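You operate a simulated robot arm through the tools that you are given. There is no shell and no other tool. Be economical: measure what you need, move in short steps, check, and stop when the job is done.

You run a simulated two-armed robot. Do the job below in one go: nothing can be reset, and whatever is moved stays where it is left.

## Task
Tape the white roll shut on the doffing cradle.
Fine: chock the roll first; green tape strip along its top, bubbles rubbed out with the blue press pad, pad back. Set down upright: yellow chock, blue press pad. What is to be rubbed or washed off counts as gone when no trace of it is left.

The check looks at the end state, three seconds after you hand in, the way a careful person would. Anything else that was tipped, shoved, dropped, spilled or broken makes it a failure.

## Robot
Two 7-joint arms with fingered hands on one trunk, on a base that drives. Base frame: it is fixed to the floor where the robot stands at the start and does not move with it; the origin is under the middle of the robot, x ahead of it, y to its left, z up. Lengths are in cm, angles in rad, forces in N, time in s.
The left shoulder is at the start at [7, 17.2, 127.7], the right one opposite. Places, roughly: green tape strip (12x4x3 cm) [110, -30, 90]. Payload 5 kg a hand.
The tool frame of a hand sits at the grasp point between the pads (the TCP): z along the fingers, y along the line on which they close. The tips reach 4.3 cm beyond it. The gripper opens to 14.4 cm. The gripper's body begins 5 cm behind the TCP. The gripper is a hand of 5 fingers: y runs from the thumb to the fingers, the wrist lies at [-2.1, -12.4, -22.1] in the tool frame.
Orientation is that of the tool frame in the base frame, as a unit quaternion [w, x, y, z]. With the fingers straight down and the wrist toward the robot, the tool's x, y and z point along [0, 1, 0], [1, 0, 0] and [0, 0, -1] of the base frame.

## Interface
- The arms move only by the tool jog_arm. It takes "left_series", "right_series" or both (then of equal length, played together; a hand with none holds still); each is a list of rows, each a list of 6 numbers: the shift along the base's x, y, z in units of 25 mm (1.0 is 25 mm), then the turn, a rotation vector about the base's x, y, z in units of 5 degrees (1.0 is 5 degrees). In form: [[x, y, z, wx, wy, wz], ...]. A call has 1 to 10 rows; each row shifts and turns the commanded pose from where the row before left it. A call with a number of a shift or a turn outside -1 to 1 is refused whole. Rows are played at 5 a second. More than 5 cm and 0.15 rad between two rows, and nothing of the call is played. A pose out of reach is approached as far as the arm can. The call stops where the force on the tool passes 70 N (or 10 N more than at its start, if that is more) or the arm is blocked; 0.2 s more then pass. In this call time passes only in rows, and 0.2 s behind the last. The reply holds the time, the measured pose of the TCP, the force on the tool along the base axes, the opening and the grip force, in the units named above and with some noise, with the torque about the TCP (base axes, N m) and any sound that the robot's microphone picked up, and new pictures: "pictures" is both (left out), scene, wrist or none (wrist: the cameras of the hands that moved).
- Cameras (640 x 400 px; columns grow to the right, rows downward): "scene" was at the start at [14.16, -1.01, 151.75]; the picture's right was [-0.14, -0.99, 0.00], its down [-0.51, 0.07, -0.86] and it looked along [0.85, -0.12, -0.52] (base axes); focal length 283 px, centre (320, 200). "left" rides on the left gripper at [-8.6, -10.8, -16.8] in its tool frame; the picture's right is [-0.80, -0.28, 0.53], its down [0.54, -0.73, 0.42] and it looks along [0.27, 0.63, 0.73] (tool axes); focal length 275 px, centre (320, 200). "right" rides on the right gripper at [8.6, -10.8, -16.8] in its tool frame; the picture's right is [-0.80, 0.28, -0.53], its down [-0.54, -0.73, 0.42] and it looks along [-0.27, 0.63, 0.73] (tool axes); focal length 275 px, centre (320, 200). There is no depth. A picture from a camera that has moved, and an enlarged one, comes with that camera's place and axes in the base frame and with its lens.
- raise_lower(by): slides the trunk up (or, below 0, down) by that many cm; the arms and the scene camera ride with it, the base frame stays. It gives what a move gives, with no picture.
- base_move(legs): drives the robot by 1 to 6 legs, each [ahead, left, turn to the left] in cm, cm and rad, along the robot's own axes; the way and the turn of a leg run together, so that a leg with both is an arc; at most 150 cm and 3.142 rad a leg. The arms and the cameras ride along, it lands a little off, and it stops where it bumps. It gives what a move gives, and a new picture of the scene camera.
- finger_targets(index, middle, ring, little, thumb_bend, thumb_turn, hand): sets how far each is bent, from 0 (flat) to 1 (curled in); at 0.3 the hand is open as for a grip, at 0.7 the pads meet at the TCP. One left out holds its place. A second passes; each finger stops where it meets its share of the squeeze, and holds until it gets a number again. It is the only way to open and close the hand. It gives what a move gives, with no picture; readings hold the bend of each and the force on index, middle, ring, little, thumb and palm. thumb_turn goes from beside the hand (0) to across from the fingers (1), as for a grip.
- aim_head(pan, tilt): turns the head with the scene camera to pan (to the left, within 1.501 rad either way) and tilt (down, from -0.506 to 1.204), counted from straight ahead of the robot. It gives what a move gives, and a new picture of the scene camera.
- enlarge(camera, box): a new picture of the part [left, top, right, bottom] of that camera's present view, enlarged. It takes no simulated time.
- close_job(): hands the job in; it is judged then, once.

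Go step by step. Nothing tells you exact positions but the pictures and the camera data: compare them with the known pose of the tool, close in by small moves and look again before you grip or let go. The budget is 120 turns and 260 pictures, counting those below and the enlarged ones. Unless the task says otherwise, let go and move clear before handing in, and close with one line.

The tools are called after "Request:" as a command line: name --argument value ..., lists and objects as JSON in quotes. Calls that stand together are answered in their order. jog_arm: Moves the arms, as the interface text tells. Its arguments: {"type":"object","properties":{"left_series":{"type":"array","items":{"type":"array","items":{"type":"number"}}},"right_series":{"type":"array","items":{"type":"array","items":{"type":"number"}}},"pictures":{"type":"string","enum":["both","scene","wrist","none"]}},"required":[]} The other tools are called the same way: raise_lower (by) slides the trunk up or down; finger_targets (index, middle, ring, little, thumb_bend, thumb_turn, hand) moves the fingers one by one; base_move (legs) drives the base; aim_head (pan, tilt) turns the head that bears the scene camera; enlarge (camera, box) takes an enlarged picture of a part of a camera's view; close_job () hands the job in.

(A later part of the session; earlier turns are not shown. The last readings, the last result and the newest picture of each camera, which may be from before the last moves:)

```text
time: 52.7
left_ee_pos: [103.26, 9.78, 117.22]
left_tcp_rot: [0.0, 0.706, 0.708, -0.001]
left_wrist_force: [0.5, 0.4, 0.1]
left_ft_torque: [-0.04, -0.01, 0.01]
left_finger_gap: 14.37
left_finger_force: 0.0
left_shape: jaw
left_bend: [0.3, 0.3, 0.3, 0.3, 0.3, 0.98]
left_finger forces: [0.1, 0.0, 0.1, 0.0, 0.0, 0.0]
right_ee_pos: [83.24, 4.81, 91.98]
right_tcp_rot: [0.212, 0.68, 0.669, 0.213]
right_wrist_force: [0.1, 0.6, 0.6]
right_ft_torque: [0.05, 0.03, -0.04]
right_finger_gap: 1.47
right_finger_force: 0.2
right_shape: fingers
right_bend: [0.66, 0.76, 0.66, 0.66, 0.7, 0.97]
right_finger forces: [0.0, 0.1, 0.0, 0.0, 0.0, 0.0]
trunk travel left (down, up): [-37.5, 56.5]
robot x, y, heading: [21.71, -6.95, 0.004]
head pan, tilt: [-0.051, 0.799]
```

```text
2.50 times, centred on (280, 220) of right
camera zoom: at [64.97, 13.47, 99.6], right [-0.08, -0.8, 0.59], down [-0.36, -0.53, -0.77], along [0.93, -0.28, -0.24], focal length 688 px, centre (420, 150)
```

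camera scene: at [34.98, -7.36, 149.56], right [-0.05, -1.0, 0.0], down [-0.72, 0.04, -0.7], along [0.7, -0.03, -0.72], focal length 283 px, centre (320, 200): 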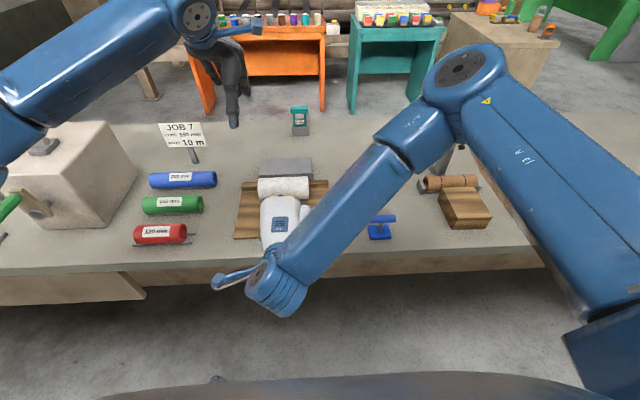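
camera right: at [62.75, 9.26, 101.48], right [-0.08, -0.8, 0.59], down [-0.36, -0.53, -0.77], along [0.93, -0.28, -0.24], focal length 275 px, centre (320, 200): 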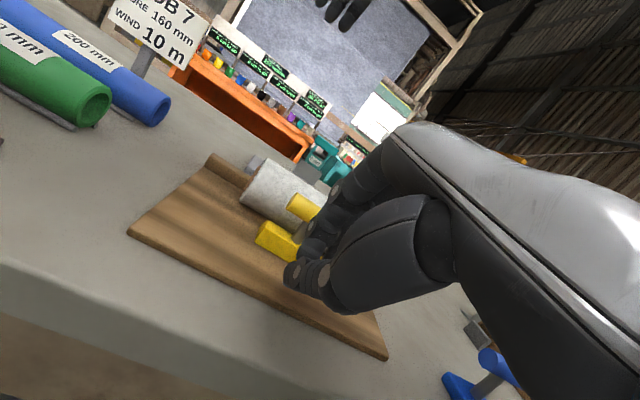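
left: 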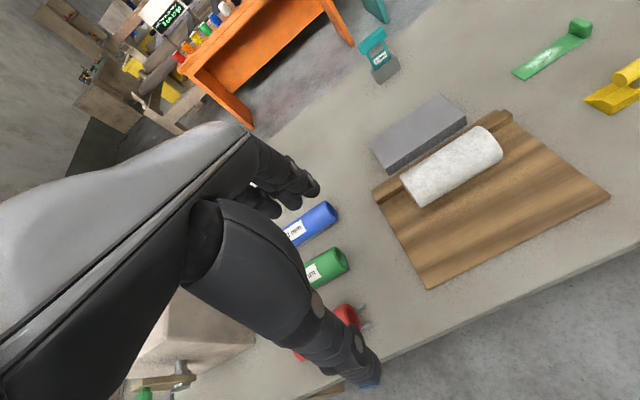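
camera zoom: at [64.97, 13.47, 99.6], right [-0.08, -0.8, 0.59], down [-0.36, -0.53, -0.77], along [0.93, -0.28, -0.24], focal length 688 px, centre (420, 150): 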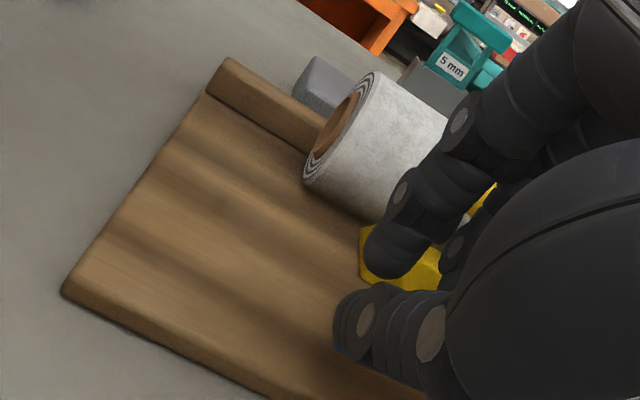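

It pressed up to 6.5 N, so it's likely against the roll. I'll withdraw the hand, untilt it, and inspect from above.

Request:
jog_arm --right_series '[[-0.5, -0.5, 0.8, 0, 1, 0], [0, -1, 1, 0, 1, 0], [0, -1, 1, 0, 1, 0], [0, -1, 1, 0, 1, 0], [0, -1, 0, 0, 1, 0], [0, -1, 0, 0, 1, 0], [0, -1, 0, 0, 1, 0], [0, -1, 0, 0, 0, 0], [0, -1, 0, 0, 0, 0]]' --pictures "wrist"

Request:
enlarge --camera "scene" --box '[220, 135, 350, 245]'

Request:
enlarge --camera "left" --box '[400, 200, 640, 400]'

```text
time: 54.7
left_ee_pos: [103.14, 9.56, 117.28]
left_tcp_rot: [-0.001, 0.706, 0.708, 0.002]
left_wrist_force: [0.4, -1.5, -0.8]
left_ft_torque: [0.07, 0.0, 0.04]
left_finger_gap: 14.36
left_finger_force: 0.0
left_shape: jaw
left_bend: [0.3, 0.3, 0.3, 0.3, 0.3, 0.98]
left_finger forces: [0.1, 0.0, 0.1, 0.0, 0.0, 0.0]
right_ee_pos: [82.13, -16.72, 101.77]
right_tcp_rot: [-0.001, 0.713, 0.701, 0.001]
right_wrist_force: [0.1, -0.5, 0.7]
right_ft_torque: [0.02, 0.02, -0.01]
right_finger_gap: 1.47
right_finger_force: 0.0
right_shape: fingers
right_bend: [0.66, 0.76, 0.66, 0.66, 0.7, 0.97]
right_finger forces: [0.0, 0.0, 0.1, 0.0, 0.0, 0.1]
trunk travel left (down, up): [-37.5, 56.5]
robot x, y, heading: [21.57, -7.52, 0.007]
head pan, tilt: [-0.051, 0.799]
camera right: at [71.45, -8.08, 118.54], right [0.27, -0.8, 0.53], down [-0.73, -0.53, -0.42], along [0.62, -0.28, -0.73], focal length 275 px, centre (320, 200)
```

right: 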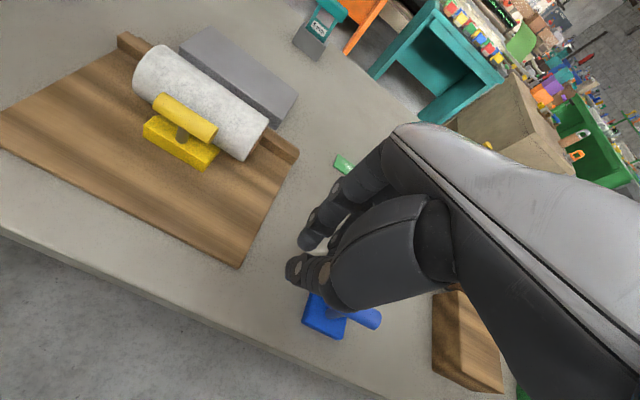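

```text
3.64 times, centred on (285, 190) of scene
camera zoom: at [34.93, -7.61, 149.57], right [-0.05, -1.0, 0.0], down [-0.72, 0.04, -0.7], along [0.7, -0.03, -0.72], focal length 1030 px, centre (447, 236)
```

zoom: 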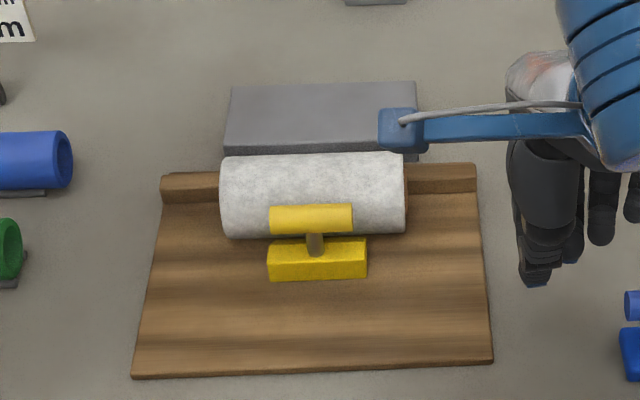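

```text
2.00 times, centred on (520, 300) of left
camera zoom: at [92.32, 0.85, 133.99], right [-0.28, -0.8, -0.54], down [-0.73, 0.54, -0.42], along [0.63, 0.27, -0.73], focal length 551 px, centre (-80, 0)
```

zoom: 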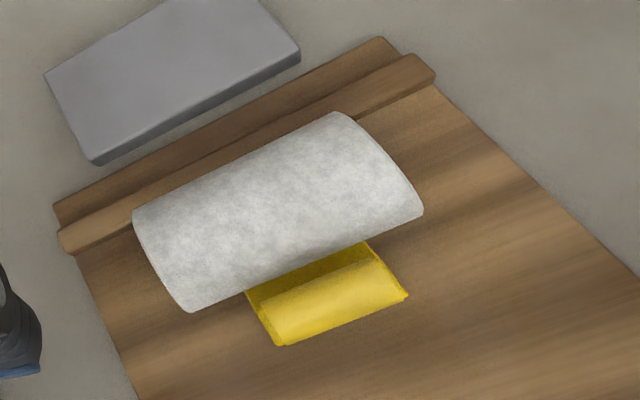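

The chock sits square, its thin edge under the roll. Next is the tape: its tab is near (110.6, −31.2), top z ≈ 88.6. I'll yaw the right hand 90° so it pinches the tab faces along y, and travel there high.

Request:
finger_targets --hand "right" --index 0.45 --middle 0.45 --ring 0.45 --little 0.45 --thumb_bend 0.45

Request:
jog_arm --right_series '[[0, -0.4, 0.4, 0, 0, 1], [0.4, -0.4, 0.4, 0, 0, 1], [0.7, -0.4, 0.4, 0, 0, 1], [0.7, -0.4, 0, 0, 0, 1], [0.7, -0.4, 0, 0, 0, 1], [0.7, -0.4, 0, 0, 0, 1], [0.7, -0.4, 0, 0, 0, 1], [0.7, -0.4, 0, 0, 0, 1], [0.7, -0.4, 0, 0, 0, 1]]' --pictures "none"

Request:
jog_arm --right_series '[[0.7, -0.4, 0, 0, 0, 1], [0.7, -0.4, 0, 0, 0, 1], [0.7, -0.4, 0, 0, 0, 1], [0.7, -0.4, 0, 0, 0, 1], [0.7, -0.4, 0, 0, 0, 1], [0.7, -0.2, 0, 0, 0, 1], [0.7, 0, 0, 0, 0, 1], [0.7, 0, 0, 0, 0, 1], [0.4, 0, 0, 0, 0, 1]]'

Request:
enlarge --camera "scene" --box '[320, 100, 440, 220]'

```text
time: 55.7
left_ee_pos: [103.13, 9.68, 117.19]
left_tcp_rot: [0.0, 0.706, 0.708, 0.0]
left_wrist_force: [0.8, 0.5, -1.0]
left_ft_torque: [0.01, 0.02, 0.0]
left_finger_gap: 14.37
left_finger_force: 0.0
left_shape: jaw
left_bend: [0.3, 0.3, 0.3, 0.3, 0.3, 0.98]
left_finger forces: [0.0, 0.0, 0.0, 0.1, 0.0, 0.0]
right_ee_pos: [82.1, -16.59, 101.73]
right_tcp_rot: [0.001, 0.713, 0.702, 0.0]
right_wrist_force: [0.2, -0.6, 0.4]
right_ft_torque: [0.01, 0.02, -0.02]
right_finger_gap: 9.59
right_finger_force: 0.0
right_shape: fingers
right_bend: [0.45, 0.45, 0.45, 0.45, 0.45, 0.97]
right_finger forces: [0.0, 0.0, 0.0, 0.0, 0.0, 0.1]
trunk travel left (down, up): [-37.5, 56.5]
robot x, y, heading: [21.85, -7.33, 0.001]
head pan, tilt: [-0.051, 0.799]
```

```text
time: 57.7
left_ee_pos: [103.24, 9.62, 117.25]
left_tcp_rot: [0.0, 0.707, 0.707, 0.0]
left_wrist_force: [0.3, -0.1, -0.1]
left_ft_torque: [0.03, 0.02, 0.01]
left_finger_gap: 14.38
left_finger_force: 0.2
left_shape: jaw
left_bend: [0.3, 0.3, 0.3, 0.3, 0.3, 0.98]
left_finger forces: [0.0, 0.0, 0.0, 0.1, 0.1, 0.1]
right_ee_pos: [95.45, -25.64, 104.66]
right_tcp_rot: [0.0, 0.39, 0.921, 0.0]
right_wrist_force: [0.1, -0.3, 0.1]
right_ft_torque: [0.0, 0.05, 0.01]
right_finger_gap: 9.6
right_finger_force: 0.0
right_shape: fingers
right_bend: [0.45, 0.45, 0.45, 0.45, 0.45, 0.98]
right_finger forces: [0.0, 0.1, 0.0, 0.1, 0.0, 0.1]
trunk travel left (down, up): [-37.5, 56.5]
robot x, y, heading: [21.57, -7.09, 0.001]
head pan, tilt: [-0.051, 0.799]
```

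```text
time: 59.7
left_ee_pos: [103.2, 9.83, 117.22]
left_tcp_rot: [0.0, 0.706, 0.708, 0.0]
left_wrist_force: [-0.5, 0.6, 0.2]
left_ft_torque: [-0.07, -0.03, 0.0]
left_finger_gap: 14.36
left_finger_force: 0.0
left_shape: jaw
left_bend: [0.3, 0.3, 0.3, 0.3, 0.3, 0.98]
left_finger forces: [0.1, 0.0, 0.0, 0.1, 0.0, 0.0]
right_ee_pos: [95.76, -25.47, 104.58]
right_tcp_rot: [-0.001, 0.37, 0.929, 0.0]
right_wrist_force: [-0.4, 0.4, -2.0]
right_ft_torque: [-0.03, 0.01, -0.01]
right_finger_gap: 9.65
right_finger_force: 0.0
right_shape: fingers
right_bend: [0.45, 0.45, 0.45, 0.45, 0.45, 0.98]
right_finger forces: [0.0, 0.0, 0.0, 0.0, 0.0, 0.0]
right hand out of reach, approached as far as the arm can: row 1, 2, 3, 4, 5, 6, 7, 8, 9
trunk travel left (down, up): [-37.5, 56.5]
robot x, y, heading: [21.32, -7.36, 0.0]
head pan, tilt: [-0.051, 0.799]
camera scene: at [34.93, -7.25, 149.55], right [-0.05, -1.0, 0.0], down [-0.72, 0.03, -0.7], along [0.7, -0.03, -0.72], focal length 283 px, centre (320, 200)
camera right: at [82.12, -27.43, 121.39], right [0.77, -0.34, 0.53], down [-0.11, -0.9, -0.42], along [0.62, 0.27, -0.73], focal length 275 px, centre (320, 200)
```

scene: 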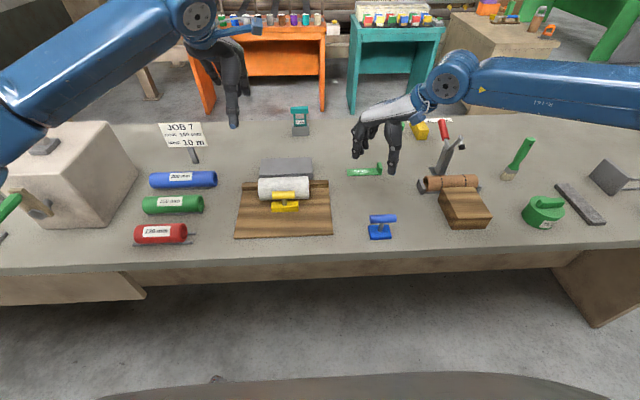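
right: 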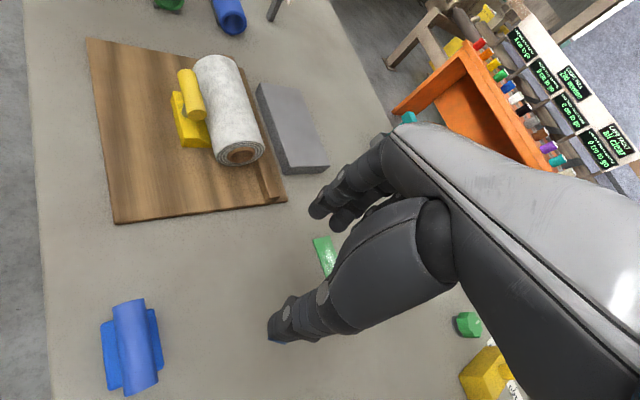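

```text
3.33 times, centred on (380, 160) of scene
camera zoom: at [34.93, -7.25, 149.55], right [-0.05, -1.0, 0.0], down [-0.72, 0.03, -0.7], along [0.7, -0.03, -0.72], focal length 944 px, centre (120, 333)
```

zoom: 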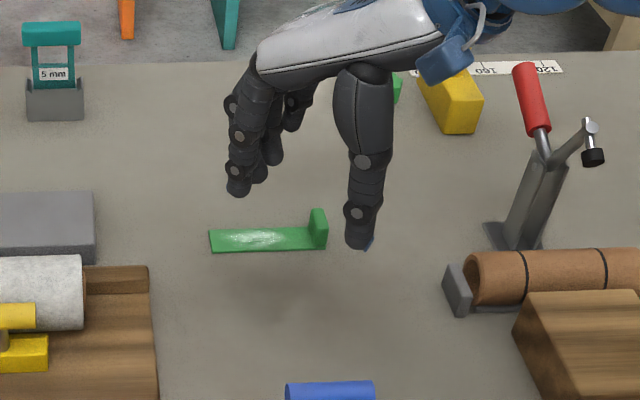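

Yaw is limited to about +53° on that side. I'll turn the other way, toward −90°, and see whether the arm allows it.

Request:
jog_arm --right_series '[[0, 0, 0, 0, 0, -1], [0, 0, 0, 0, 0, -1], [0, 0, 0, 0, 0, -1], [0, 0, 0, 0, 0, -1], [0, 0, 0, 0, 0, -1], [0, 0, 0, 0, 0, -1], [0, 0, 0, 0, 0, -1], [0, 0, 0, 0, 0, -1], [0, 0, 0, 0, 0, -1], [0, 0, 0, 0, 0, -1]]' --pictures "none"

Request:
jog_arm --right_series '[[0, 0, 0, 0, 0, -1], [0, 0, 0, 0, 0, -1], [0, 0, 0, 0, 0, -1], [0, 0, 0, 0, 0, -1], [0, 0, 0, 0, 0, -1], [0, 0, 0, 0, 0, -1], [0, 0, 0, 0, 0, -1], [0, 0, 0, 0, 0, -1], [0, 0, 0, 0, 0, -1], [0, 0, 0, 0, 0, -1]]' --pictures "none"

```text
time: 61.9
left_ee_pos: [103.12, 9.73, 117.21]
left_tcp_rot: [0.0, 0.707, 0.707, 0.0]
left_wrist_force: [-0.7, 0.7, 0.1]
left_ft_torque: [-0.01, -0.01, 0.03]
left_finger_gap: 14.37
left_finger_force: 0.1
left_shape: jaw
left_bend: [0.3, 0.3, 0.3, 0.3, 0.3, 0.98]
left_finger forces: [0.0, 0.0, 0.0, 0.1, 0.1, 0.0]
right_ee_pos: [95.84, -25.5, 104.75]
right_tcp_rot: [-0.001, 0.713, 0.701, 0.0]
right_wrist_force: [0.6, 0.2, 0.6]
right_ft_torque: [0.01, 0.03, -0.02]
right_finger_gap: 9.65
right_finger_force: 0.0
right_shape: fingers
right_bend: [0.45, 0.45, 0.45, 0.45, 0.45, 0.98]
right_finger forces: [0.0, 0.1, 0.0, 0.0, 0.1, 0.0]
trunk travel left (down, up): [-37.5, 56.5]
robot x, y, heading: [21.61, -7.17, 0.001]
head pan, tilt: [-0.051, 0.799]
```

```text
time: 64.1
left_ee_pos: [103.25, 9.79, 117.23]
left_tcp_rot: [0.0, 0.706, 0.708, 0.0]
left_wrist_force: [0.1, 0.5, 1.0]
left_ft_torque: [-0.03, -0.03, -0.01]
left_finger_gap: 14.37
left_finger_force: 0.0
left_shape: jaw
left_bend: [0.3, 0.3, 0.3, 0.3, 0.3, 0.98]
left_finger forces: [0.1, 0.0, 0.0, 0.1, 0.1, 0.1]
right_ee_pos: [95.83, -25.52, 104.63]
right_tcp_rot: [0.0, 0.943, 0.334, -0.001]
right_wrist_force: [0.3, -0.7, 0.6]
right_ft_torque: [0.0, 0.01, 0.04]
right_finger_gap: 9.63
right_finger_force: 0.0
right_shape: fingers
right_bend: [0.45, 0.45, 0.45, 0.45, 0.45, 0.98]
right_finger forces: [0.0, 0.1, 0.1, 0.0, 0.0, 0.0]
trunk travel left (down, up): [-37.5, 56.5]
robot x, y, heading: [21.6, -7.18, 0.003]
head pan, tilt: [-0.051, 0.799]
```

No limit on this side so far (−51°). Continuing to −90°.

Request:
jog_arm --right_series '[[0, -0.3, 0, 0, 0, -1], [0, -0.3, 0, 0, 0, -1], [0, -0.3, 0, 0, 0, -1], [0, -0.3, 0, 0, 0, -1], [0, -0.3, 0, 0, 0, -1], [0, -0.3, 0, 0, 0, -1], [0, -0.3, 0, 0, 0, -1], [0, 0, 0, 0, 0, -0.8]]'

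```text
time: 65.9
left_ee_pos: [103.31, 9.72, 117.17]
left_tcp_rot: [0.001, 0.706, 0.708, 0.001]
left_wrist_force: [0.5, 0.1, -0.2]
left_ft_torque: [0.0, -0.02, -0.02]
left_finger_gap: 14.36
left_finger_force: 0.0
left_shape: jaw
left_bend: [0.3, 0.3, 0.3, 0.3, 0.3, 0.98]
left_finger forces: [0.0, 0.0, 0.1, 0.1, 0.0, 0.0]
right_ee_pos: [95.76, -30.89, 104.37]
right_tcp_rot: [0.001, 1.0, 0.0, -0.001]
right_wrist_force: [0.0, 0.6, 0.4]
right_ft_torque: [0.0, 0.01, 0.0]
right_finger_gap: 9.65
right_finger_force: 0.1
right_shape: fingers
right_bend: [0.45, 0.45, 0.45, 0.45, 0.45, 0.98]
right_finger forces: [0.0, 0.0, 0.0, 0.0, 0.0, 0.0]
trunk travel left (down, up): [-37.5, 56.5]
robot x, y, heading: [21.34, -7.21, 0.001]
head pan, tilt: [-0.051, 0.799]
camera scene: at [34.98, -7.32, 149.56], right [-0.05, -1.0, 0.0], down [-0.72, 0.04, -0.7], along [0.7, -0.03, -0.72], focal length 283 px, centre (320, 200)
camera right: at [104.47, -20.08, 121.28], right [-0.8, -0.28, 0.54], down [-0.54, 0.73, -0.42], along [-0.27, -0.63, -0.73], focal length 275 px, centre (320, 200)
```

scene: 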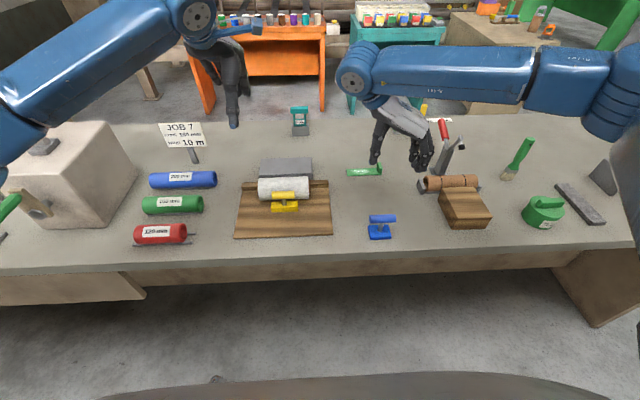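
right: 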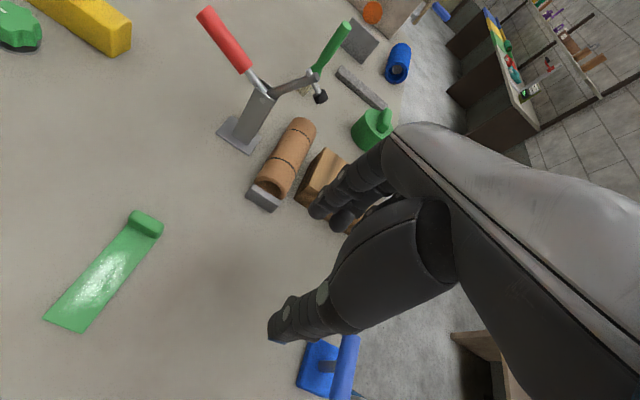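

Works. The wrist camera puts the tab at (110.2, −31.7), about 4 cm wide, with the strip's free end at y ≈ −20.8. Moving over it.

Request:
jog_arm --right_series '[[1, 0, 0, 0, 0, 0], [1, 0, 0, 0, 0, 0], [1, -0.1, 0, 0, 0, 0], [1, -0.1, 0, 0, 0, 0], [1, -0.1, -0.5, 0, 0, 0], [0.75, 0, -0.8, 0, 0, 0], [0, 0, -0.9, 0, 0, 0], [0, 0, -0.8, 0, 0, 0]]'

Request:
enlarge --camera "scene" --box '[320, 100, 440, 220]'

Request:
enlarge --camera "right" --box '[180, 180, 400, 340]'

```text
time: 67.7
left_ee_pos: [103.18, 9.65, 117.2]
left_tcp_rot: [-0.001, 0.707, 0.708, 0.0]
left_wrist_force: [0.0, 0.0, 0.1]
left_ft_torque: [-0.01, 0.02, -0.03]
left_finger_gap: 14.38
left_finger_force: 0.1
left_shape: jaw
left_bend: [0.3, 0.3, 0.3, 0.3, 0.3, 0.98]
left_finger forces: [0.0, 0.0, 0.0, 0.1, 0.0, 0.1]
right_ee_pos: [110.24, -31.68, 96.7]
right_tcp_rot: [-0.001, 1.0, 0.0, 0.0]
right_wrist_force: [0.3, -0.4, 0.4]
right_ft_torque: [-0.01, 0.01, -0.01]
right_finger_gap: 9.61
right_finger_force: 0.0
right_shape: fingers
right_bend: [0.45, 0.45, 0.45, 0.45, 0.45, 0.98]
right_finger forces: [0.0, 0.0, 0.0, 0.0, 0.0, 0.0]
trunk travel left (down, up): [-37.5, 56.5]
robot x, y, heading: [21.72, -7.3, -0.0]
head pan, tilt: [-0.051, 0.799]
camera scene: at [35.05, -7.38, 149.55], right [-0.05, -1.0, 0.0], down [-0.72, 0.04, -0.7], along [0.7, -0.03, -0.72], focal length 283 px, centre (320, 200)
camera right: at [118.89, -20.88, 113.62], right [-0.8, -0.28, 0.53], down [-0.54, 0.72, -0.42], along [-0.27, -0.63, -0.73], focal length 275 px, centre (320, 200)
```

scene: 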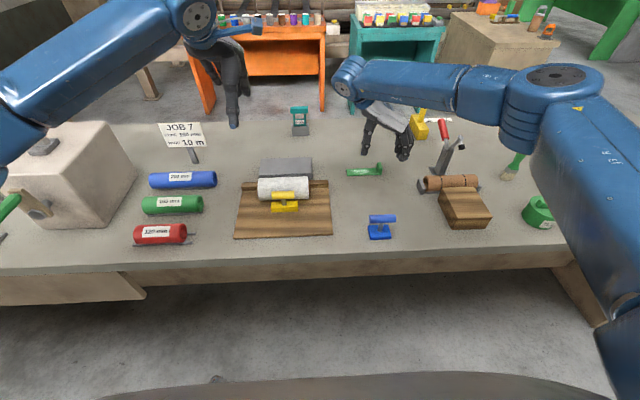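
right: 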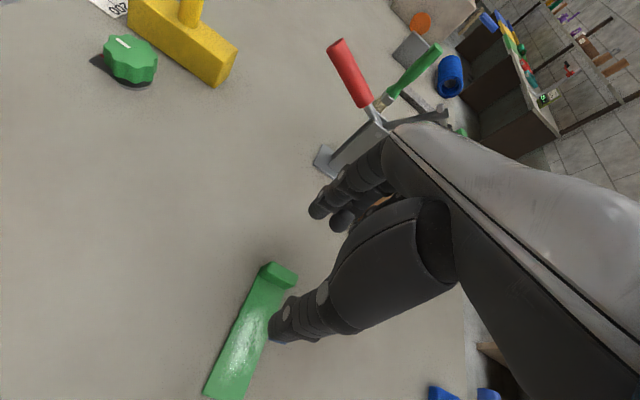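

```text
3.33 times, centred on (380, 160) of scene
camera zoom: at [35.05, -7.38, 149.55], right [-0.05, -1.0, 0.0], down [-0.72, 0.04, -0.7], along [0.7, -0.03, -0.72], focal length 944 px, centre (120, 333)
```

zoom: 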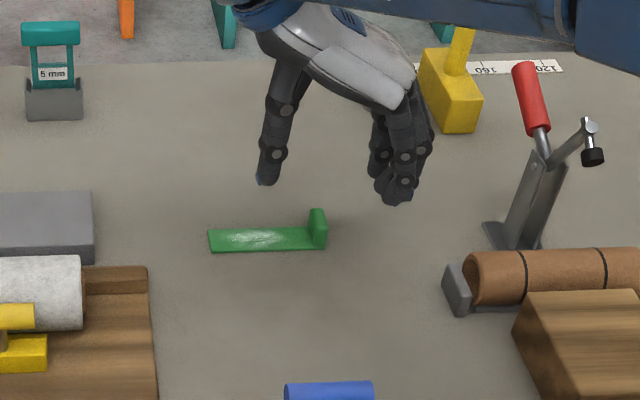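

```text
2.50 times, centred on (290, 260) of right
camera zoom: at [118.89, -20.88, 113.62], right [-0.8, -0.28, 0.53], down [-0.54, 0.72, -0.42], along [-0.27, -0.63, -0.73], focal length 688 px, centre (395, 50)
```

zoom: 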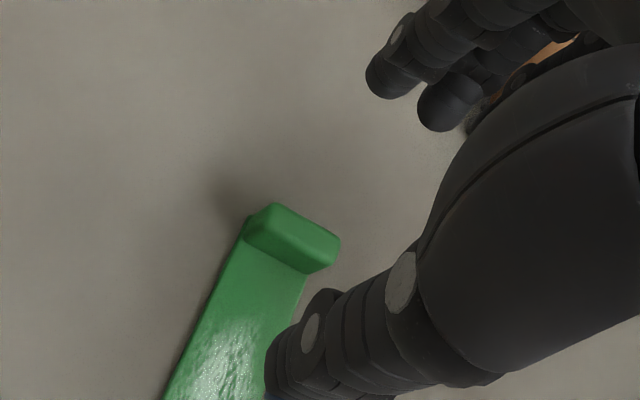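

Tab centre refined to (110.7, −31.8). I'll descend to z ≈ 90.3 and close gently.

Request:
jog_arm --right_series '[[0.15, 0, -0.8, 0, 0, 0], [0.05, 0, -0.8, 0, 0, 0], [0, 0, -0.6, 0, 0, 0], [0, 0, -0.35, 0, 0, 0]]' --pictures "none"

Request:
enlarge --camera "scene" --box '[330, 120, 430, 220]'

Request:
enlarge --camera "right" --box '[180, 180, 400, 340]'

```text
time: 68.7
left_ee_pos: [103.21, 9.7, 117.27]
left_tcp_rot: [0.0, 0.707, 0.708, 0.0]
left_wrist_force: [-0.3, 0.4, 0.4]
left_ft_torque: [-0.03, -0.01, -0.01]
left_finger_gap: 14.34
left_finger_force: 0.0
left_shape: jaw
left_bend: [0.3, 0.3, 0.3, 0.3, 0.3, 0.98]
left_finger forces: [0.0, 0.1, 0.1, 0.0, 0.0, 0.0]
right_ee_pos: [110.62, -31.49, 90.57]
right_tcp_rot: [0.0, 1.0, 0.001, 0.001]
right_wrist_force: [-0.7, -0.3, 0.5]
right_ft_torque: [-0.02, -0.01, -0.05]
right_finger_gap: 9.63
right_finger_force: 0.1
right_shape: fingers
right_bend: [0.45, 0.45, 0.45, 0.45, 0.45, 0.98]
right_finger forces: [0.0, 0.0, 0.0, 0.1, 0.1, 0.1]
trunk travel left (down, up): [-37.5, 56.5]
robot x, y, heading: [21.84, -7.01, -0.002]
head pan, tilt: [-0.051, 0.799]
```

```text
4.00 times, centred on (380, 170) of scene
camera zoom: at [35.02, -7.37, 149.55], right [-0.05, -1.0, 0.0], down [-0.72, 0.04, -0.7], along [0.7, -0.03, -0.72], focal length 1133 px, centre (80, 320)
```

zoom: 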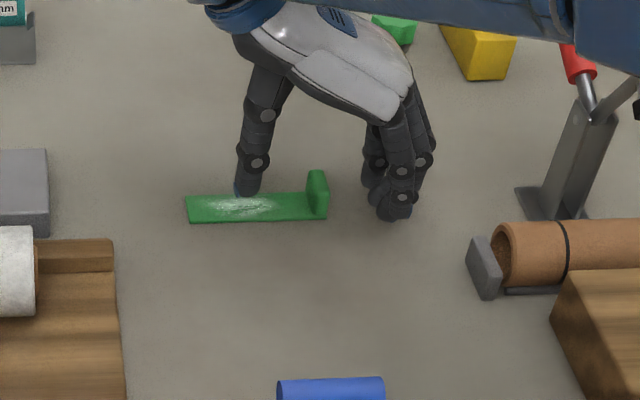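

```text
2.50 times, centred on (290, 260) of right
camera zoom: at [119.38, -20.77, 107.4], right [-0.8, -0.29, 0.53], down [-0.54, 0.72, -0.42], along [-0.27, -0.63, -0.73], focal length 688 px, centre (395, 50)
```

zoom: 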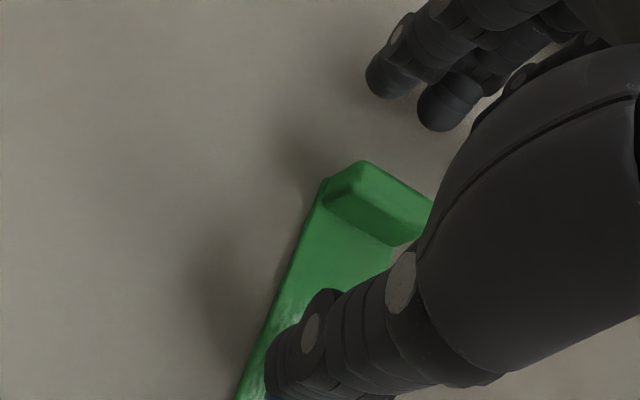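

Request:
finger_targets --hand "right" --index 0.7 --middle 0.7 --ring 0.7 --little 0.7 --thumb_bend 0.7

Request:
enlarge --camera "scene" --box '[330, 120, 430, 220]'

Request:
enlarge --camera "right" --box '[180, 180, 400, 340]'

```text
time: 69.7
left_ee_pos: [103.34, 9.81, 117.27]
left_tcp_rot: [0.0, 0.707, 0.707, -0.001]
left_wrist_force: [1.2, 0.3, 0.4]
left_ft_torque: [0.0, 0.01, -0.01]
left_finger_gap: 14.35
left_finger_force: 0.2
left_shape: jaw
left_bend: [0.3, 0.3, 0.3, 0.3, 0.3, 0.98]
left_finger forces: [0.1, 0.1, 0.0, 0.0, 0.1, 0.1]
right_ee_pos: [110.69, -31.49, 90.65]
right_tcp_rot: [0.0, 1.0, 0.001, 0.0]
right_wrist_force: [-0.2, 0.3, 0.2]
right_ft_torque: [0.03, -0.02, 0.0]
right_finger_gap: 1.66
right_finger_force: 3.3
right_shape: fingers
right_bend: [0.68, 0.69, 0.7, 0.7, 0.67, 0.97]
right_finger forces: [2.8, 1.1, 0.0, 0.0, 4.0, 0.1]
trunk travel left (down, up): [-37.5, 56.5]
robot x, y, heading: [21.42, -6.82, 0.003]
head pan, tilt: [-0.051, 0.799]
```

```text
4.00 times, centred on (380, 170) of scene
camera zoom: at [34.98, -7.37, 149.56], right [-0.05, -1.0, 0.0], down [-0.72, 0.04, -0.7], along [0.7, -0.03, -0.72], focal length 1133 px, centre (80, 320)
```

zoom: 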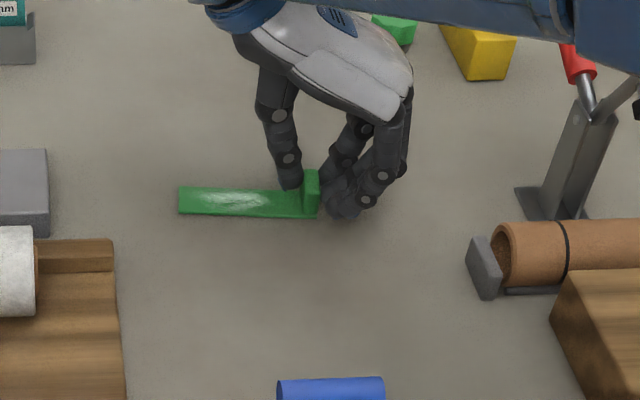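

```text
2.50 times, centred on (290, 260) of right
camera zoom: at [119.35, -20.79, 107.43], right [-0.8, -0.29, 0.53], down [-0.54, 0.72, -0.42], along [-0.27, -0.63, -0.73], focal length 688 px, centre (395, 50)
```

zoom: 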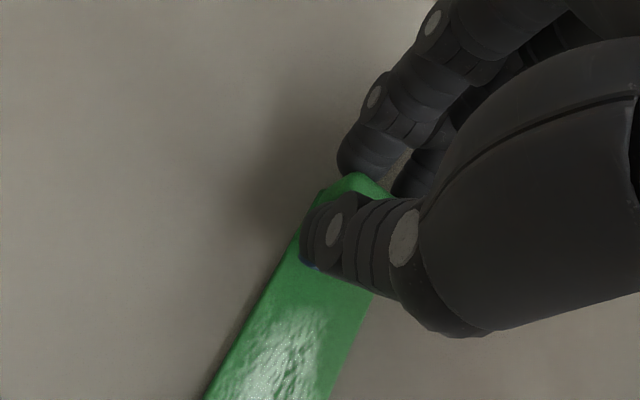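

The tab is pinched between thumb and index/middle. A bit more squeeze, then a small lift to check for sag.

Request:
finger_targets --hand "right" --index 0.72 --middle 0.73 --thumb_bend 0.72

Request:
jog_arm --right_series '[[0, 0, 0.4, 0, 0, 0], [0, 0, 0.6, 0, 0, 0], [0, 0, 1, 0, 0, 0]]' --pictures "none"

Request:
enlarge --camera "scene" --box '[330, 120, 430, 220]'

Request:
enlarge --camera "right" --box '[180, 180, 400, 340]'

```text
time: 70.7
left_ee_pos: [103.24, 9.7, 117.22]
left_tcp_rot: [0.0, 0.707, 0.708, 0.001]
left_wrist_force: [-0.1, -0.4, -1.1]
left_ft_torque: [0.04, 0.01, 0.0]
left_finger_gap: 14.37
left_finger_force: 0.1
left_shape: jaw
left_bend: [0.3, 0.3, 0.3, 0.3, 0.3, 0.98]
left_finger forces: [0.0, 0.0, 0.1, 0.1, 0.0, 0.1]
right_ee_pos: [110.68, -31.58, 90.58]
right_tcp_rot: [0.001, 1.0, 0.001, 0.0]
right_wrist_force: [0.8, 0.0, 0.9]
right_ft_torque: [0.07, -0.04, -0.01]
right_finger_gap: 1.57
right_finger_force: 10.0
right_shape: fingers
right_bend: [0.71, 0.72, 0.7, 0.7, 0.68, 0.96]
right_finger forces: [7.2, 3.0, 0.1, 0.0, 10.1, 0.0]
trunk travel left (down, up): [-37.5, 56.5]
robot x, y, heading: [21.74, -7.5, -0.002]
head pan, tilt: [-0.051, 0.799]
```

```text
time: 71.5
left_ee_pos: [103.14, 9.71, 117.32]
left_tcp_rot: [-0.001, 0.706, 0.708, 0.0]
left_wrist_force: [-1.0, 0.3, -0.2]
left_ft_torque: [0.01, -0.05, -0.02]
left_finger_gap: 14.34
left_finger_force: 0.1
left_shape: jaw
left_bend: [0.3, 0.3, 0.3, 0.3, 0.3, 0.98]
left_finger forces: [0.0, 0.1, 0.0, 0.0, 0.0, 0.0]
right_ee_pos: [110.69, -31.65, 95.71]
right_tcp_rot: [0.001, 1.0, 0.001, -0.001]
right_wrist_force: [0.1, 0.1, -1.0]
right_ft_torque: [0.0, -0.02, -0.03]
right_finger_gap: 1.53
right_finger_force: 10.0
right_shape: fingers
right_bend: [0.71, 0.72, 0.7, 0.7, 0.68, 0.96]
right_finger forces: [7.6, 2.5, 0.0, 0.1, 10.3, 0.1]
trunk travel left (down, up): [-37.5, 56.5]
robot x, y, heading: [21.44, -7.37, -0.0]
head pan, tilt: [-0.051, 0.799]
```

```text
4.00 times, centred on (380, 170) of scene
camera zoom: at [34.89, -7.36, 149.56], right [-0.05, -1.0, 0.0], down [-0.72, 0.04, -0.7], along [0.7, -0.03, -0.72], focal length 1133 px, centre (80, 320)
```

zoom: 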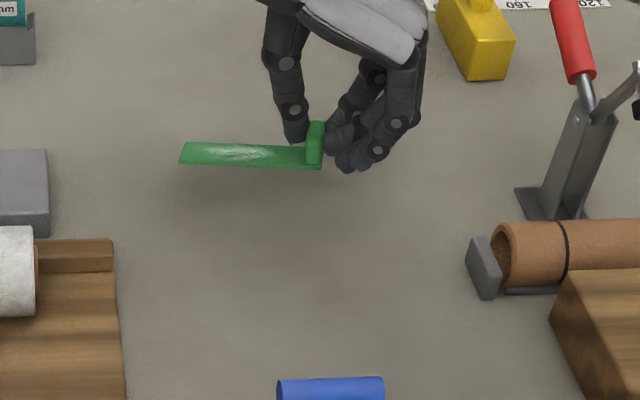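

```text
2.50 times, centred on (290, 260) of right
camera zoom: at [119.29, -20.81, 112.39], right [-0.8, -0.29, 0.53], down [-0.54, 0.72, -0.42], along [-0.27, -0.63, -0.73], focal length 688 px, centre (395, 50)
```

zoom: 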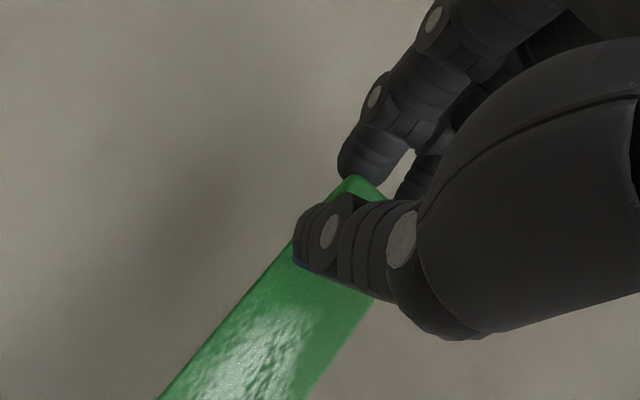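

It's held level end-to-end. The left hand would be in the way over the roll, so I'll move it aside first, then raise the tape.

Request:
jog_arm --left_series '[[0, 1, 0.5, 0, 0, 0], [0, 1, 0.5, 0, 0, 0], [0, 1, 0.3, 0, 0, 0], [-0.5, 1, 0, 0, 0, 0], [-0.5, 1, 0, 0, 0, 0], [-0.8, 1, 0, 0, 0, 0], [-0.8, 1, 0, 0, 0, 0], [-0.8, 1, 0, 0, 0, 0], [-0.8, 1, 0, 0, 0, 0]]' --right_series '[[0, 0, 0.8, 0, 0, 0], [0, 0, 0.8, 0, 0, 0], [0, 0, 0.8, 0, 0, 0.4], [-0.3, 0.4, 0.8, 0, 0, 0.4], [-0.4, 0.6, 0.3, 0, 0, 0.4], [-0.5, 0.8, 0, 0, -0.5, 0], [-0.6, 0.8, 0, 0, -0.5, 0], [-0.6, 0.8, 0, 0, -0.5, 0], [-0.6, 0.8, 0, 0, -0.5, 0]]'

Request:
enlarge --camera "scene" --box '[230, 110, 400, 220]'

```text
time: 73.5
left_ee_pos: [92.47, 32.61, 120.61]
left_tcp_rot: [0.0, 0.707, 0.707, 0.0]
left_wrist_force: [-0.5, 0.9, -0.6]
left_ft_torque: [-0.02, -0.05, 0.03]
left_finger_gap: 14.38
left_finger_force: 0.1
left_shape: jaw
left_bend: [0.3, 0.3, 0.3, 0.3, 0.3, 0.98]
left_finger forces: [0.1, 0.0, 0.0, 0.1, 0.1, 0.1]
right_ee_pos: [102.91, -21.05, 104.89]
right_tcp_rot: [0.005, 0.995, 0.053, 0.089]
right_wrist_force: [-0.5, 0.4, 0.2]
right_ft_torque: [-0.06, -0.02, 0.01]
right_finger_gap: 1.59
right_finger_force: 10.3
right_shape: fingers
right_bend: [0.71, 0.72, 0.7, 0.7, 0.68, 0.96]
right_finger forces: [7.5, 2.7, 0.0, 0.0, 10.1, 0.0]
trunk travel left (down, up): [-37.5, 56.5]
robot x, y, heading: [21.67, -6.99, -0.004]
head pan, tilt: [-0.051, 0.799]
camera scene: at [34.78, -7.14, 149.58], right [-0.05, -1.0, 0.0], down [-0.72, 0.03, -0.7], along [0.7, -0.04, -0.72], focal length 283 px, centre (320, 200)
camera right: at [107.35, -9.43, 122.59], right [-0.84, -0.37, 0.39], down [-0.53, 0.66, -0.53], along [-0.07, -0.65, -0.75], focal length 275 px, centre (320, 200)
camera left: at [81.65, 23.9, 137.32], right [-0.28, -0.8, -0.53], down [-0.73, 0.54, -0.42], along [0.63, 0.27, -0.73], focal length 275 px, centre (320, 200)
```

scene: 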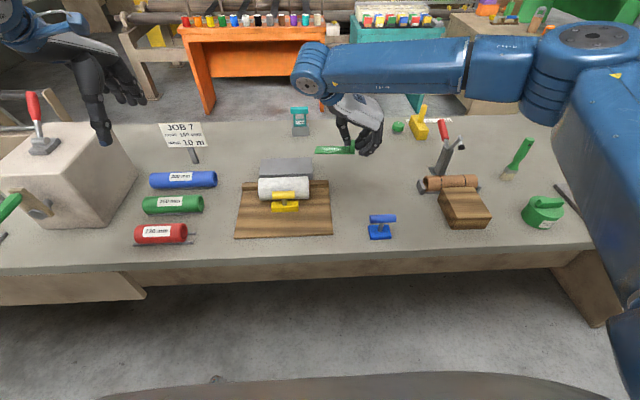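
right: 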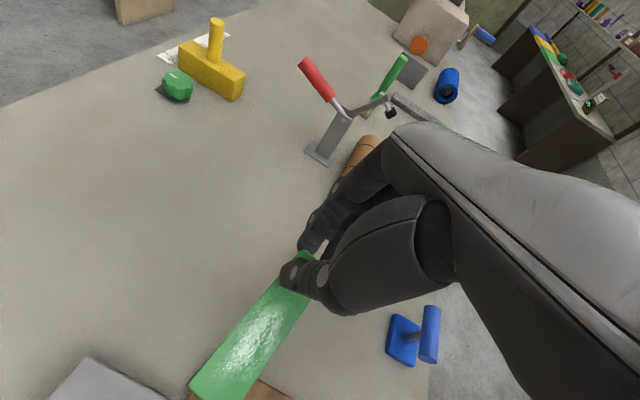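
left: 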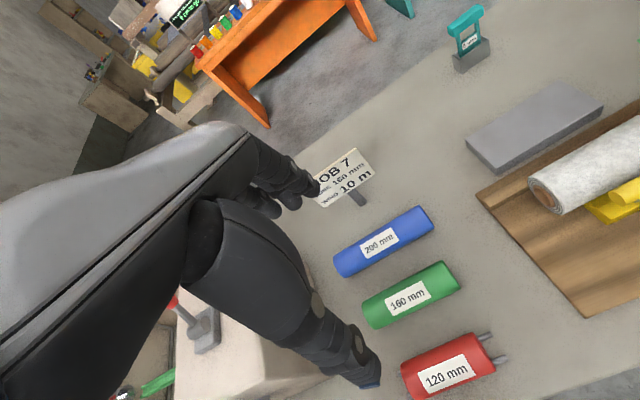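

```text
3.64 times, centred on (315, 165) of scene
camera zoom: at [34.78, -7.14, 149.58], right [-0.05, -1.0, 0.0], down [-0.72, 0.03, -0.7], along [0.7, -0.04, -0.72], focal length 1030 px, centre (338, 327)
```

zoom: 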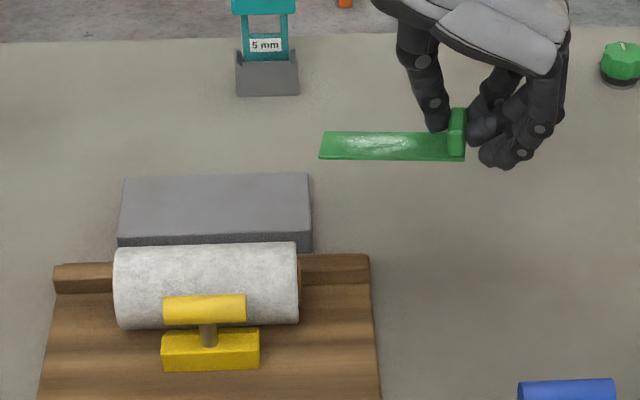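

Strip is level and centred 6 cm left of the TCP. I'll move it over the roll top (target TCP ≈ (98.6, −5.2)), with a small yaw fix.

Request:
jog_arm --right_series '[[-0.3, 0.9, 0, 0, 0, 0.3], [-0.3, 0.9, 0, 0, 0, 0.3], [-0.3, 0.9, 0, 0, 0, 0], [-0.3, 0.9, 0, 0, 0, 0], [-0.3, 0.9, -0.2, 0, 0, 0], [-0.2, 0.9, -0.3, 0, 0, 0], [0, 0.9, -0.3, 0, 0, 0]]'

Request:
enlarge --camera "scene" --box '[220, 125, 350, 225]'

Request:
enlarge --camera "left" --box '[400, 60, 640, 260]'

```text
time: 75.1
left_ee_pos: [92.69, 32.57, 120.53]
left_tcp_rot: [0.001, 0.706, 0.708, -0.001]
left_wrist_force: [0.1, 0.1, -1.2]
left_ft_torque: [-0.05, -0.02, -0.01]
left_finger_gap: 14.39
left_finger_force: 0.1
left_shape: jaw
left_bend: [0.3, 0.3, 0.3, 0.3, 0.3, 0.98]
left_finger forces: [0.0, 0.1, 0.0, 0.1, 0.1, 0.0]
right_ee_pos: [98.95, -5.03, 102.47]
right_tcp_rot: [0.003, 0.993, 0.078, 0.087]
right_wrist_force: [0.0, 0.3, -0.2]
right_ft_torque: [-0.04, 0.0, 0.01]
right_finger_gap: 1.58
right_finger_force: 10.7
right_shape: fingers
right_bend: [0.71, 0.72, 0.7, 0.7, 0.68, 0.96]
right_finger forces: [7.5, 2.7, 0.1, 0.0, 10.3, 0.1]
trunk travel left (down, up): [-37.5, 56.5]
robot x, y, heading: [21.46, -7.13, 0.003]
head pan, tilt: [-0.051, 0.799]
camera scene: at [34.98, -7.19, 149.56], right [-0.05, -1.0, 0.0], down [-0.72, 0.03, -0.7], along [0.7, -0.04, -0.72], focal length 283 px, centre (320, 200)
camera right: at [102.77, 6.7, 120.23], right [-0.82, -0.41, 0.4], down [-0.57, 0.63, -0.52], along [-0.04, -0.66, -0.75], focal length 275 px, centre (320, 200)
```

scene: 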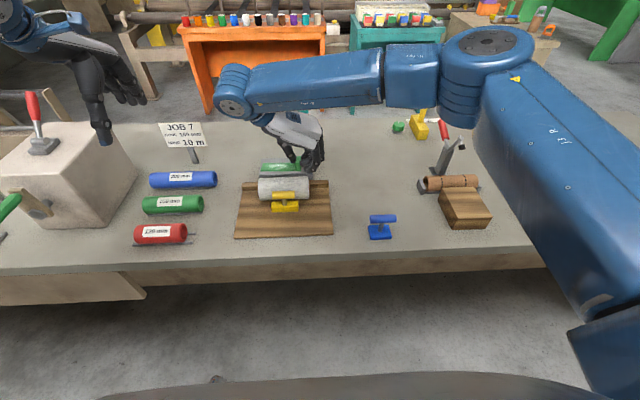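
right: 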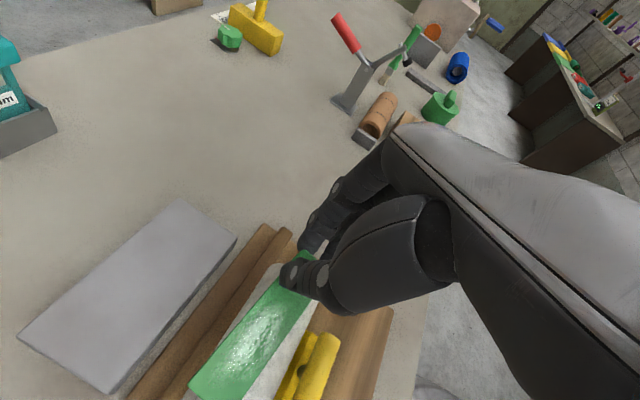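

```text
4.00 times, centred on (285, 175) of scene
camera zoom: at [34.98, -7.19, 149.56], right [-0.05, -1.0, 0.0], down [-0.72, 0.03, -0.7], along [0.7, -0.04, -0.72], focal length 1133 px, centre (460, 300)
```

zoom: 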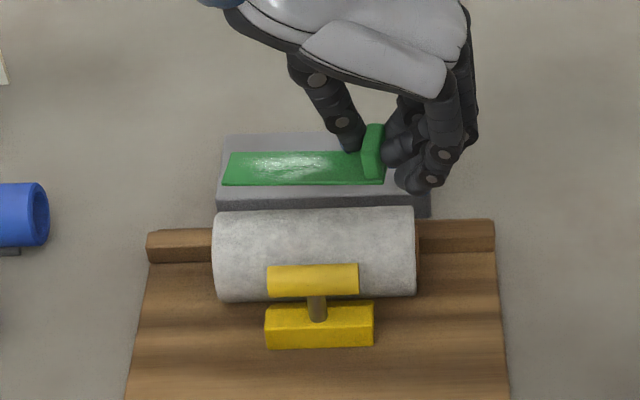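

```text
2.00 times, centred on (520, 160) of left
camera zoom: at [81.84, 23.85, 137.26], right [-0.28, -0.8, -0.53], down [-0.73, 0.54, -0.42], along [0.63, 0.27, -0.73], focal length 551 px, centre (-80, 280)
```

zoom: 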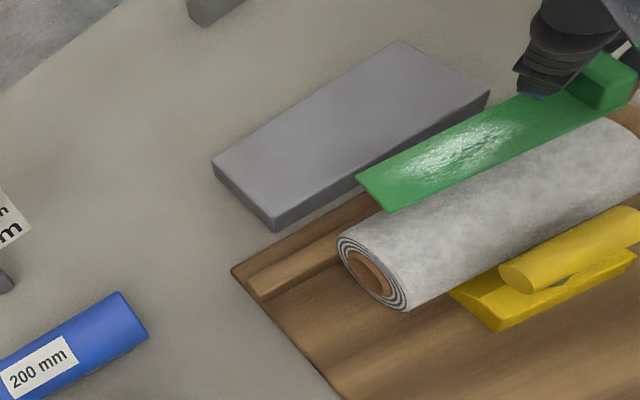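

Alignment is good. I'll lower to just above the roll top.

Request:
jog_arm --right_series '[[-0.1, 0, -0.5, 0, 0, 0.3], [0, 0, -0.5, 0, 0, 0], [0, 0, -0.4, 0, 0, 0]]' --pictures "none"

Request:
enlarge --camera "scene" --box '[240, 145, 330, 215]'

Request:
enlarge --camera "left" --box '[480, 80, 640, 240]'

```text
time: 75.9
left_ee_pos: [92.55, 32.28, 120.54]
left_tcp_rot: [0.0, 0.706, 0.708, 0.0]
left_wrist_force: [-0.2, 0.8, 0.1]
left_ft_torque: [0.0, 0.0, 0.0]
left_finger_gap: 14.35
left_finger_force: 0.2
left_shape: jaw
left_bend: [0.3, 0.3, 0.3, 0.3, 0.3, 0.98]
left_finger forces: [0.1, 0.1, 0.0, 0.0, 0.0, 0.0]
right_ee_pos: [98.58, -5.2, 99.0]
right_tcp_rot: [0.001, 0.992, 0.091, 0.087]
right_wrist_force: [-0.5, -0.3, 0.6]
right_ft_torque: [0.03, 0.0, 0.03]
right_finger_gap: 1.6
right_finger_force: 9.7
right_shape: fingers
right_bend: [0.71, 0.72, 0.7, 0.7, 0.68, 0.96]
right_finger forces: [7.4, 2.8, 0.0, 0.0, 10.1, 0.0]
trunk travel left (down, up): [-37.5, 56.5]
robot x, y, heading: [21.43, -7.12, 0.005]
head pan, tilt: [-0.051, 0.799]
```

```text
5.71 times, centred on (285, 180) of scene
camera zoom: at [34.98, -7.38, 149.56], right [-0.05, -1.0, 0.0], down [-0.72, 0.04, -0.7], along [0.7, -0.03, -0.72], focal length 1619 px, centre (520, 314)
```

zoom: 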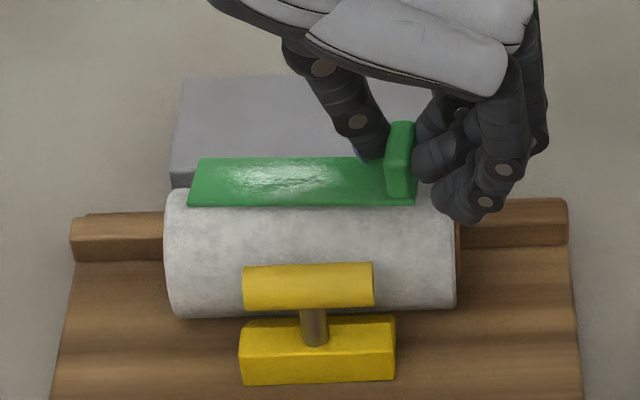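

```text
2.50 times, centred on (560, 160) of left
camera zoom: at [81.83, 23.69, 137.31], right [-0.28, -0.8, -0.53], down [-0.73, 0.54, -0.42], along [0.63, 0.27, -0.73], focal length 688 px, centre (-280, 300)
```

zoom: 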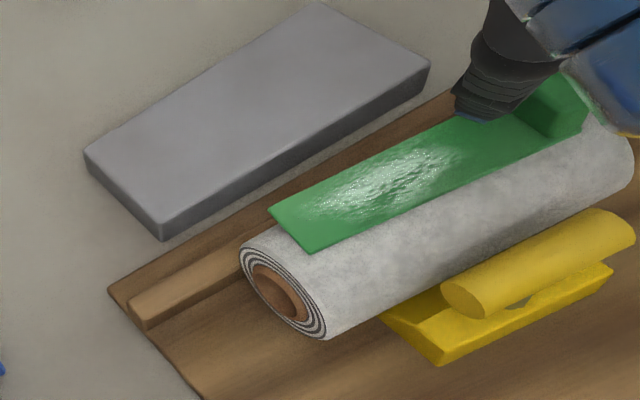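

Strip is centred over the crown, about 1 cm up. Creeping down to contact.

Request:
jog_arm --right_series '[[0, -0.12, -0.15, 0, 0, 0.2], [0, 0, -0.15, 0, 0, 0], [0, 0, -0.1, 0, 0, 0]]' --pictures "none"

Request:
enlarge --camera "scene" --box '[240, 145, 330, 215]'

Request:
enlarge --camera "left" --box '[480, 80, 640, 240]'

```text
time: 76.7
left_ee_pos: [92.44, 32.36, 120.71]
left_tcp_rot: [0.0, 0.707, 0.707, 0.0]
left_wrist_force: [0.4, -0.4, 0.2]
left_ft_torque: [-0.03, 0.05, -0.01]
left_finger_gap: 14.38
left_finger_force: 0.0
left_shape: jaw
left_bend: [0.3, 0.3, 0.3, 0.3, 0.3, 0.98]
left_finger forces: [0.0, 0.0, 0.0, 0.0, 0.0, 0.1]
right_ee_pos: [98.68, -5.6, 98.26]
right_tcp_rot: [0.001, 0.991, 0.1, 0.088]
right_wrist_force: [0.7, -2.7, 17.4]
right_ft_torque: [0.04, -0.17, 0.01]
right_finger_gap: 1.53
right_finger_force: 13.0
right_shape: fingers
right_bend: [0.71, 0.73, 0.7, 0.7, 0.68, 0.96]
right_finger forces: [10.1, 4.6, 0.1, 0.1, 11.9, 0.0]
trunk travel left (down, up): [-37.5, 56.5]
robot x, y, heading: [21.74, -7.39, 0.0]
head pan, tilt: [-0.051, 0.799]
```

```text
5.71 times, centred on (285, 180) of scene
camera zoom: at [34.77, -7.41, 149.61], right [-0.05, -1.0, 0.0], down [-0.72, 0.04, -0.7], along [0.7, -0.03, -0.72], focal length 1619 px, centre (520, 314)
```

zoom: 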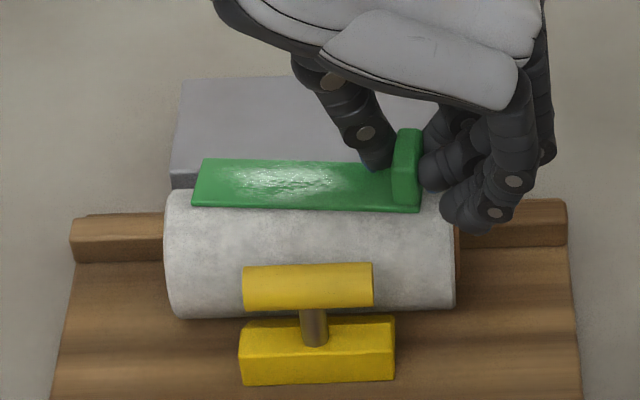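

```text
2.50 times, centred on (560, 160) of left
camera zoom: at [81.65, 23.65, 137.43], right [-0.28, -0.8, -0.53], down [-0.73, 0.54, -0.42], along [0.63, 0.27, -0.73], focal length 688 px, centre (-280, 300)
```

zoom: 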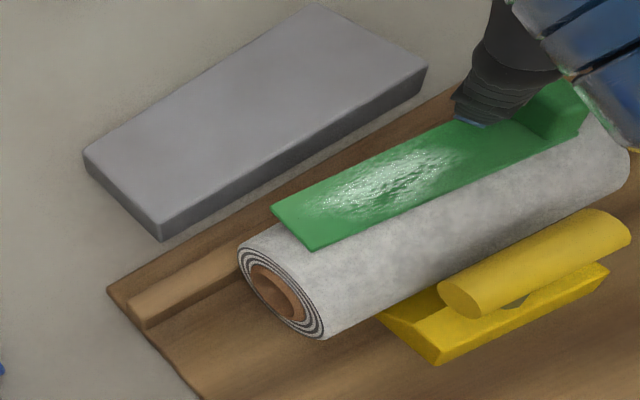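

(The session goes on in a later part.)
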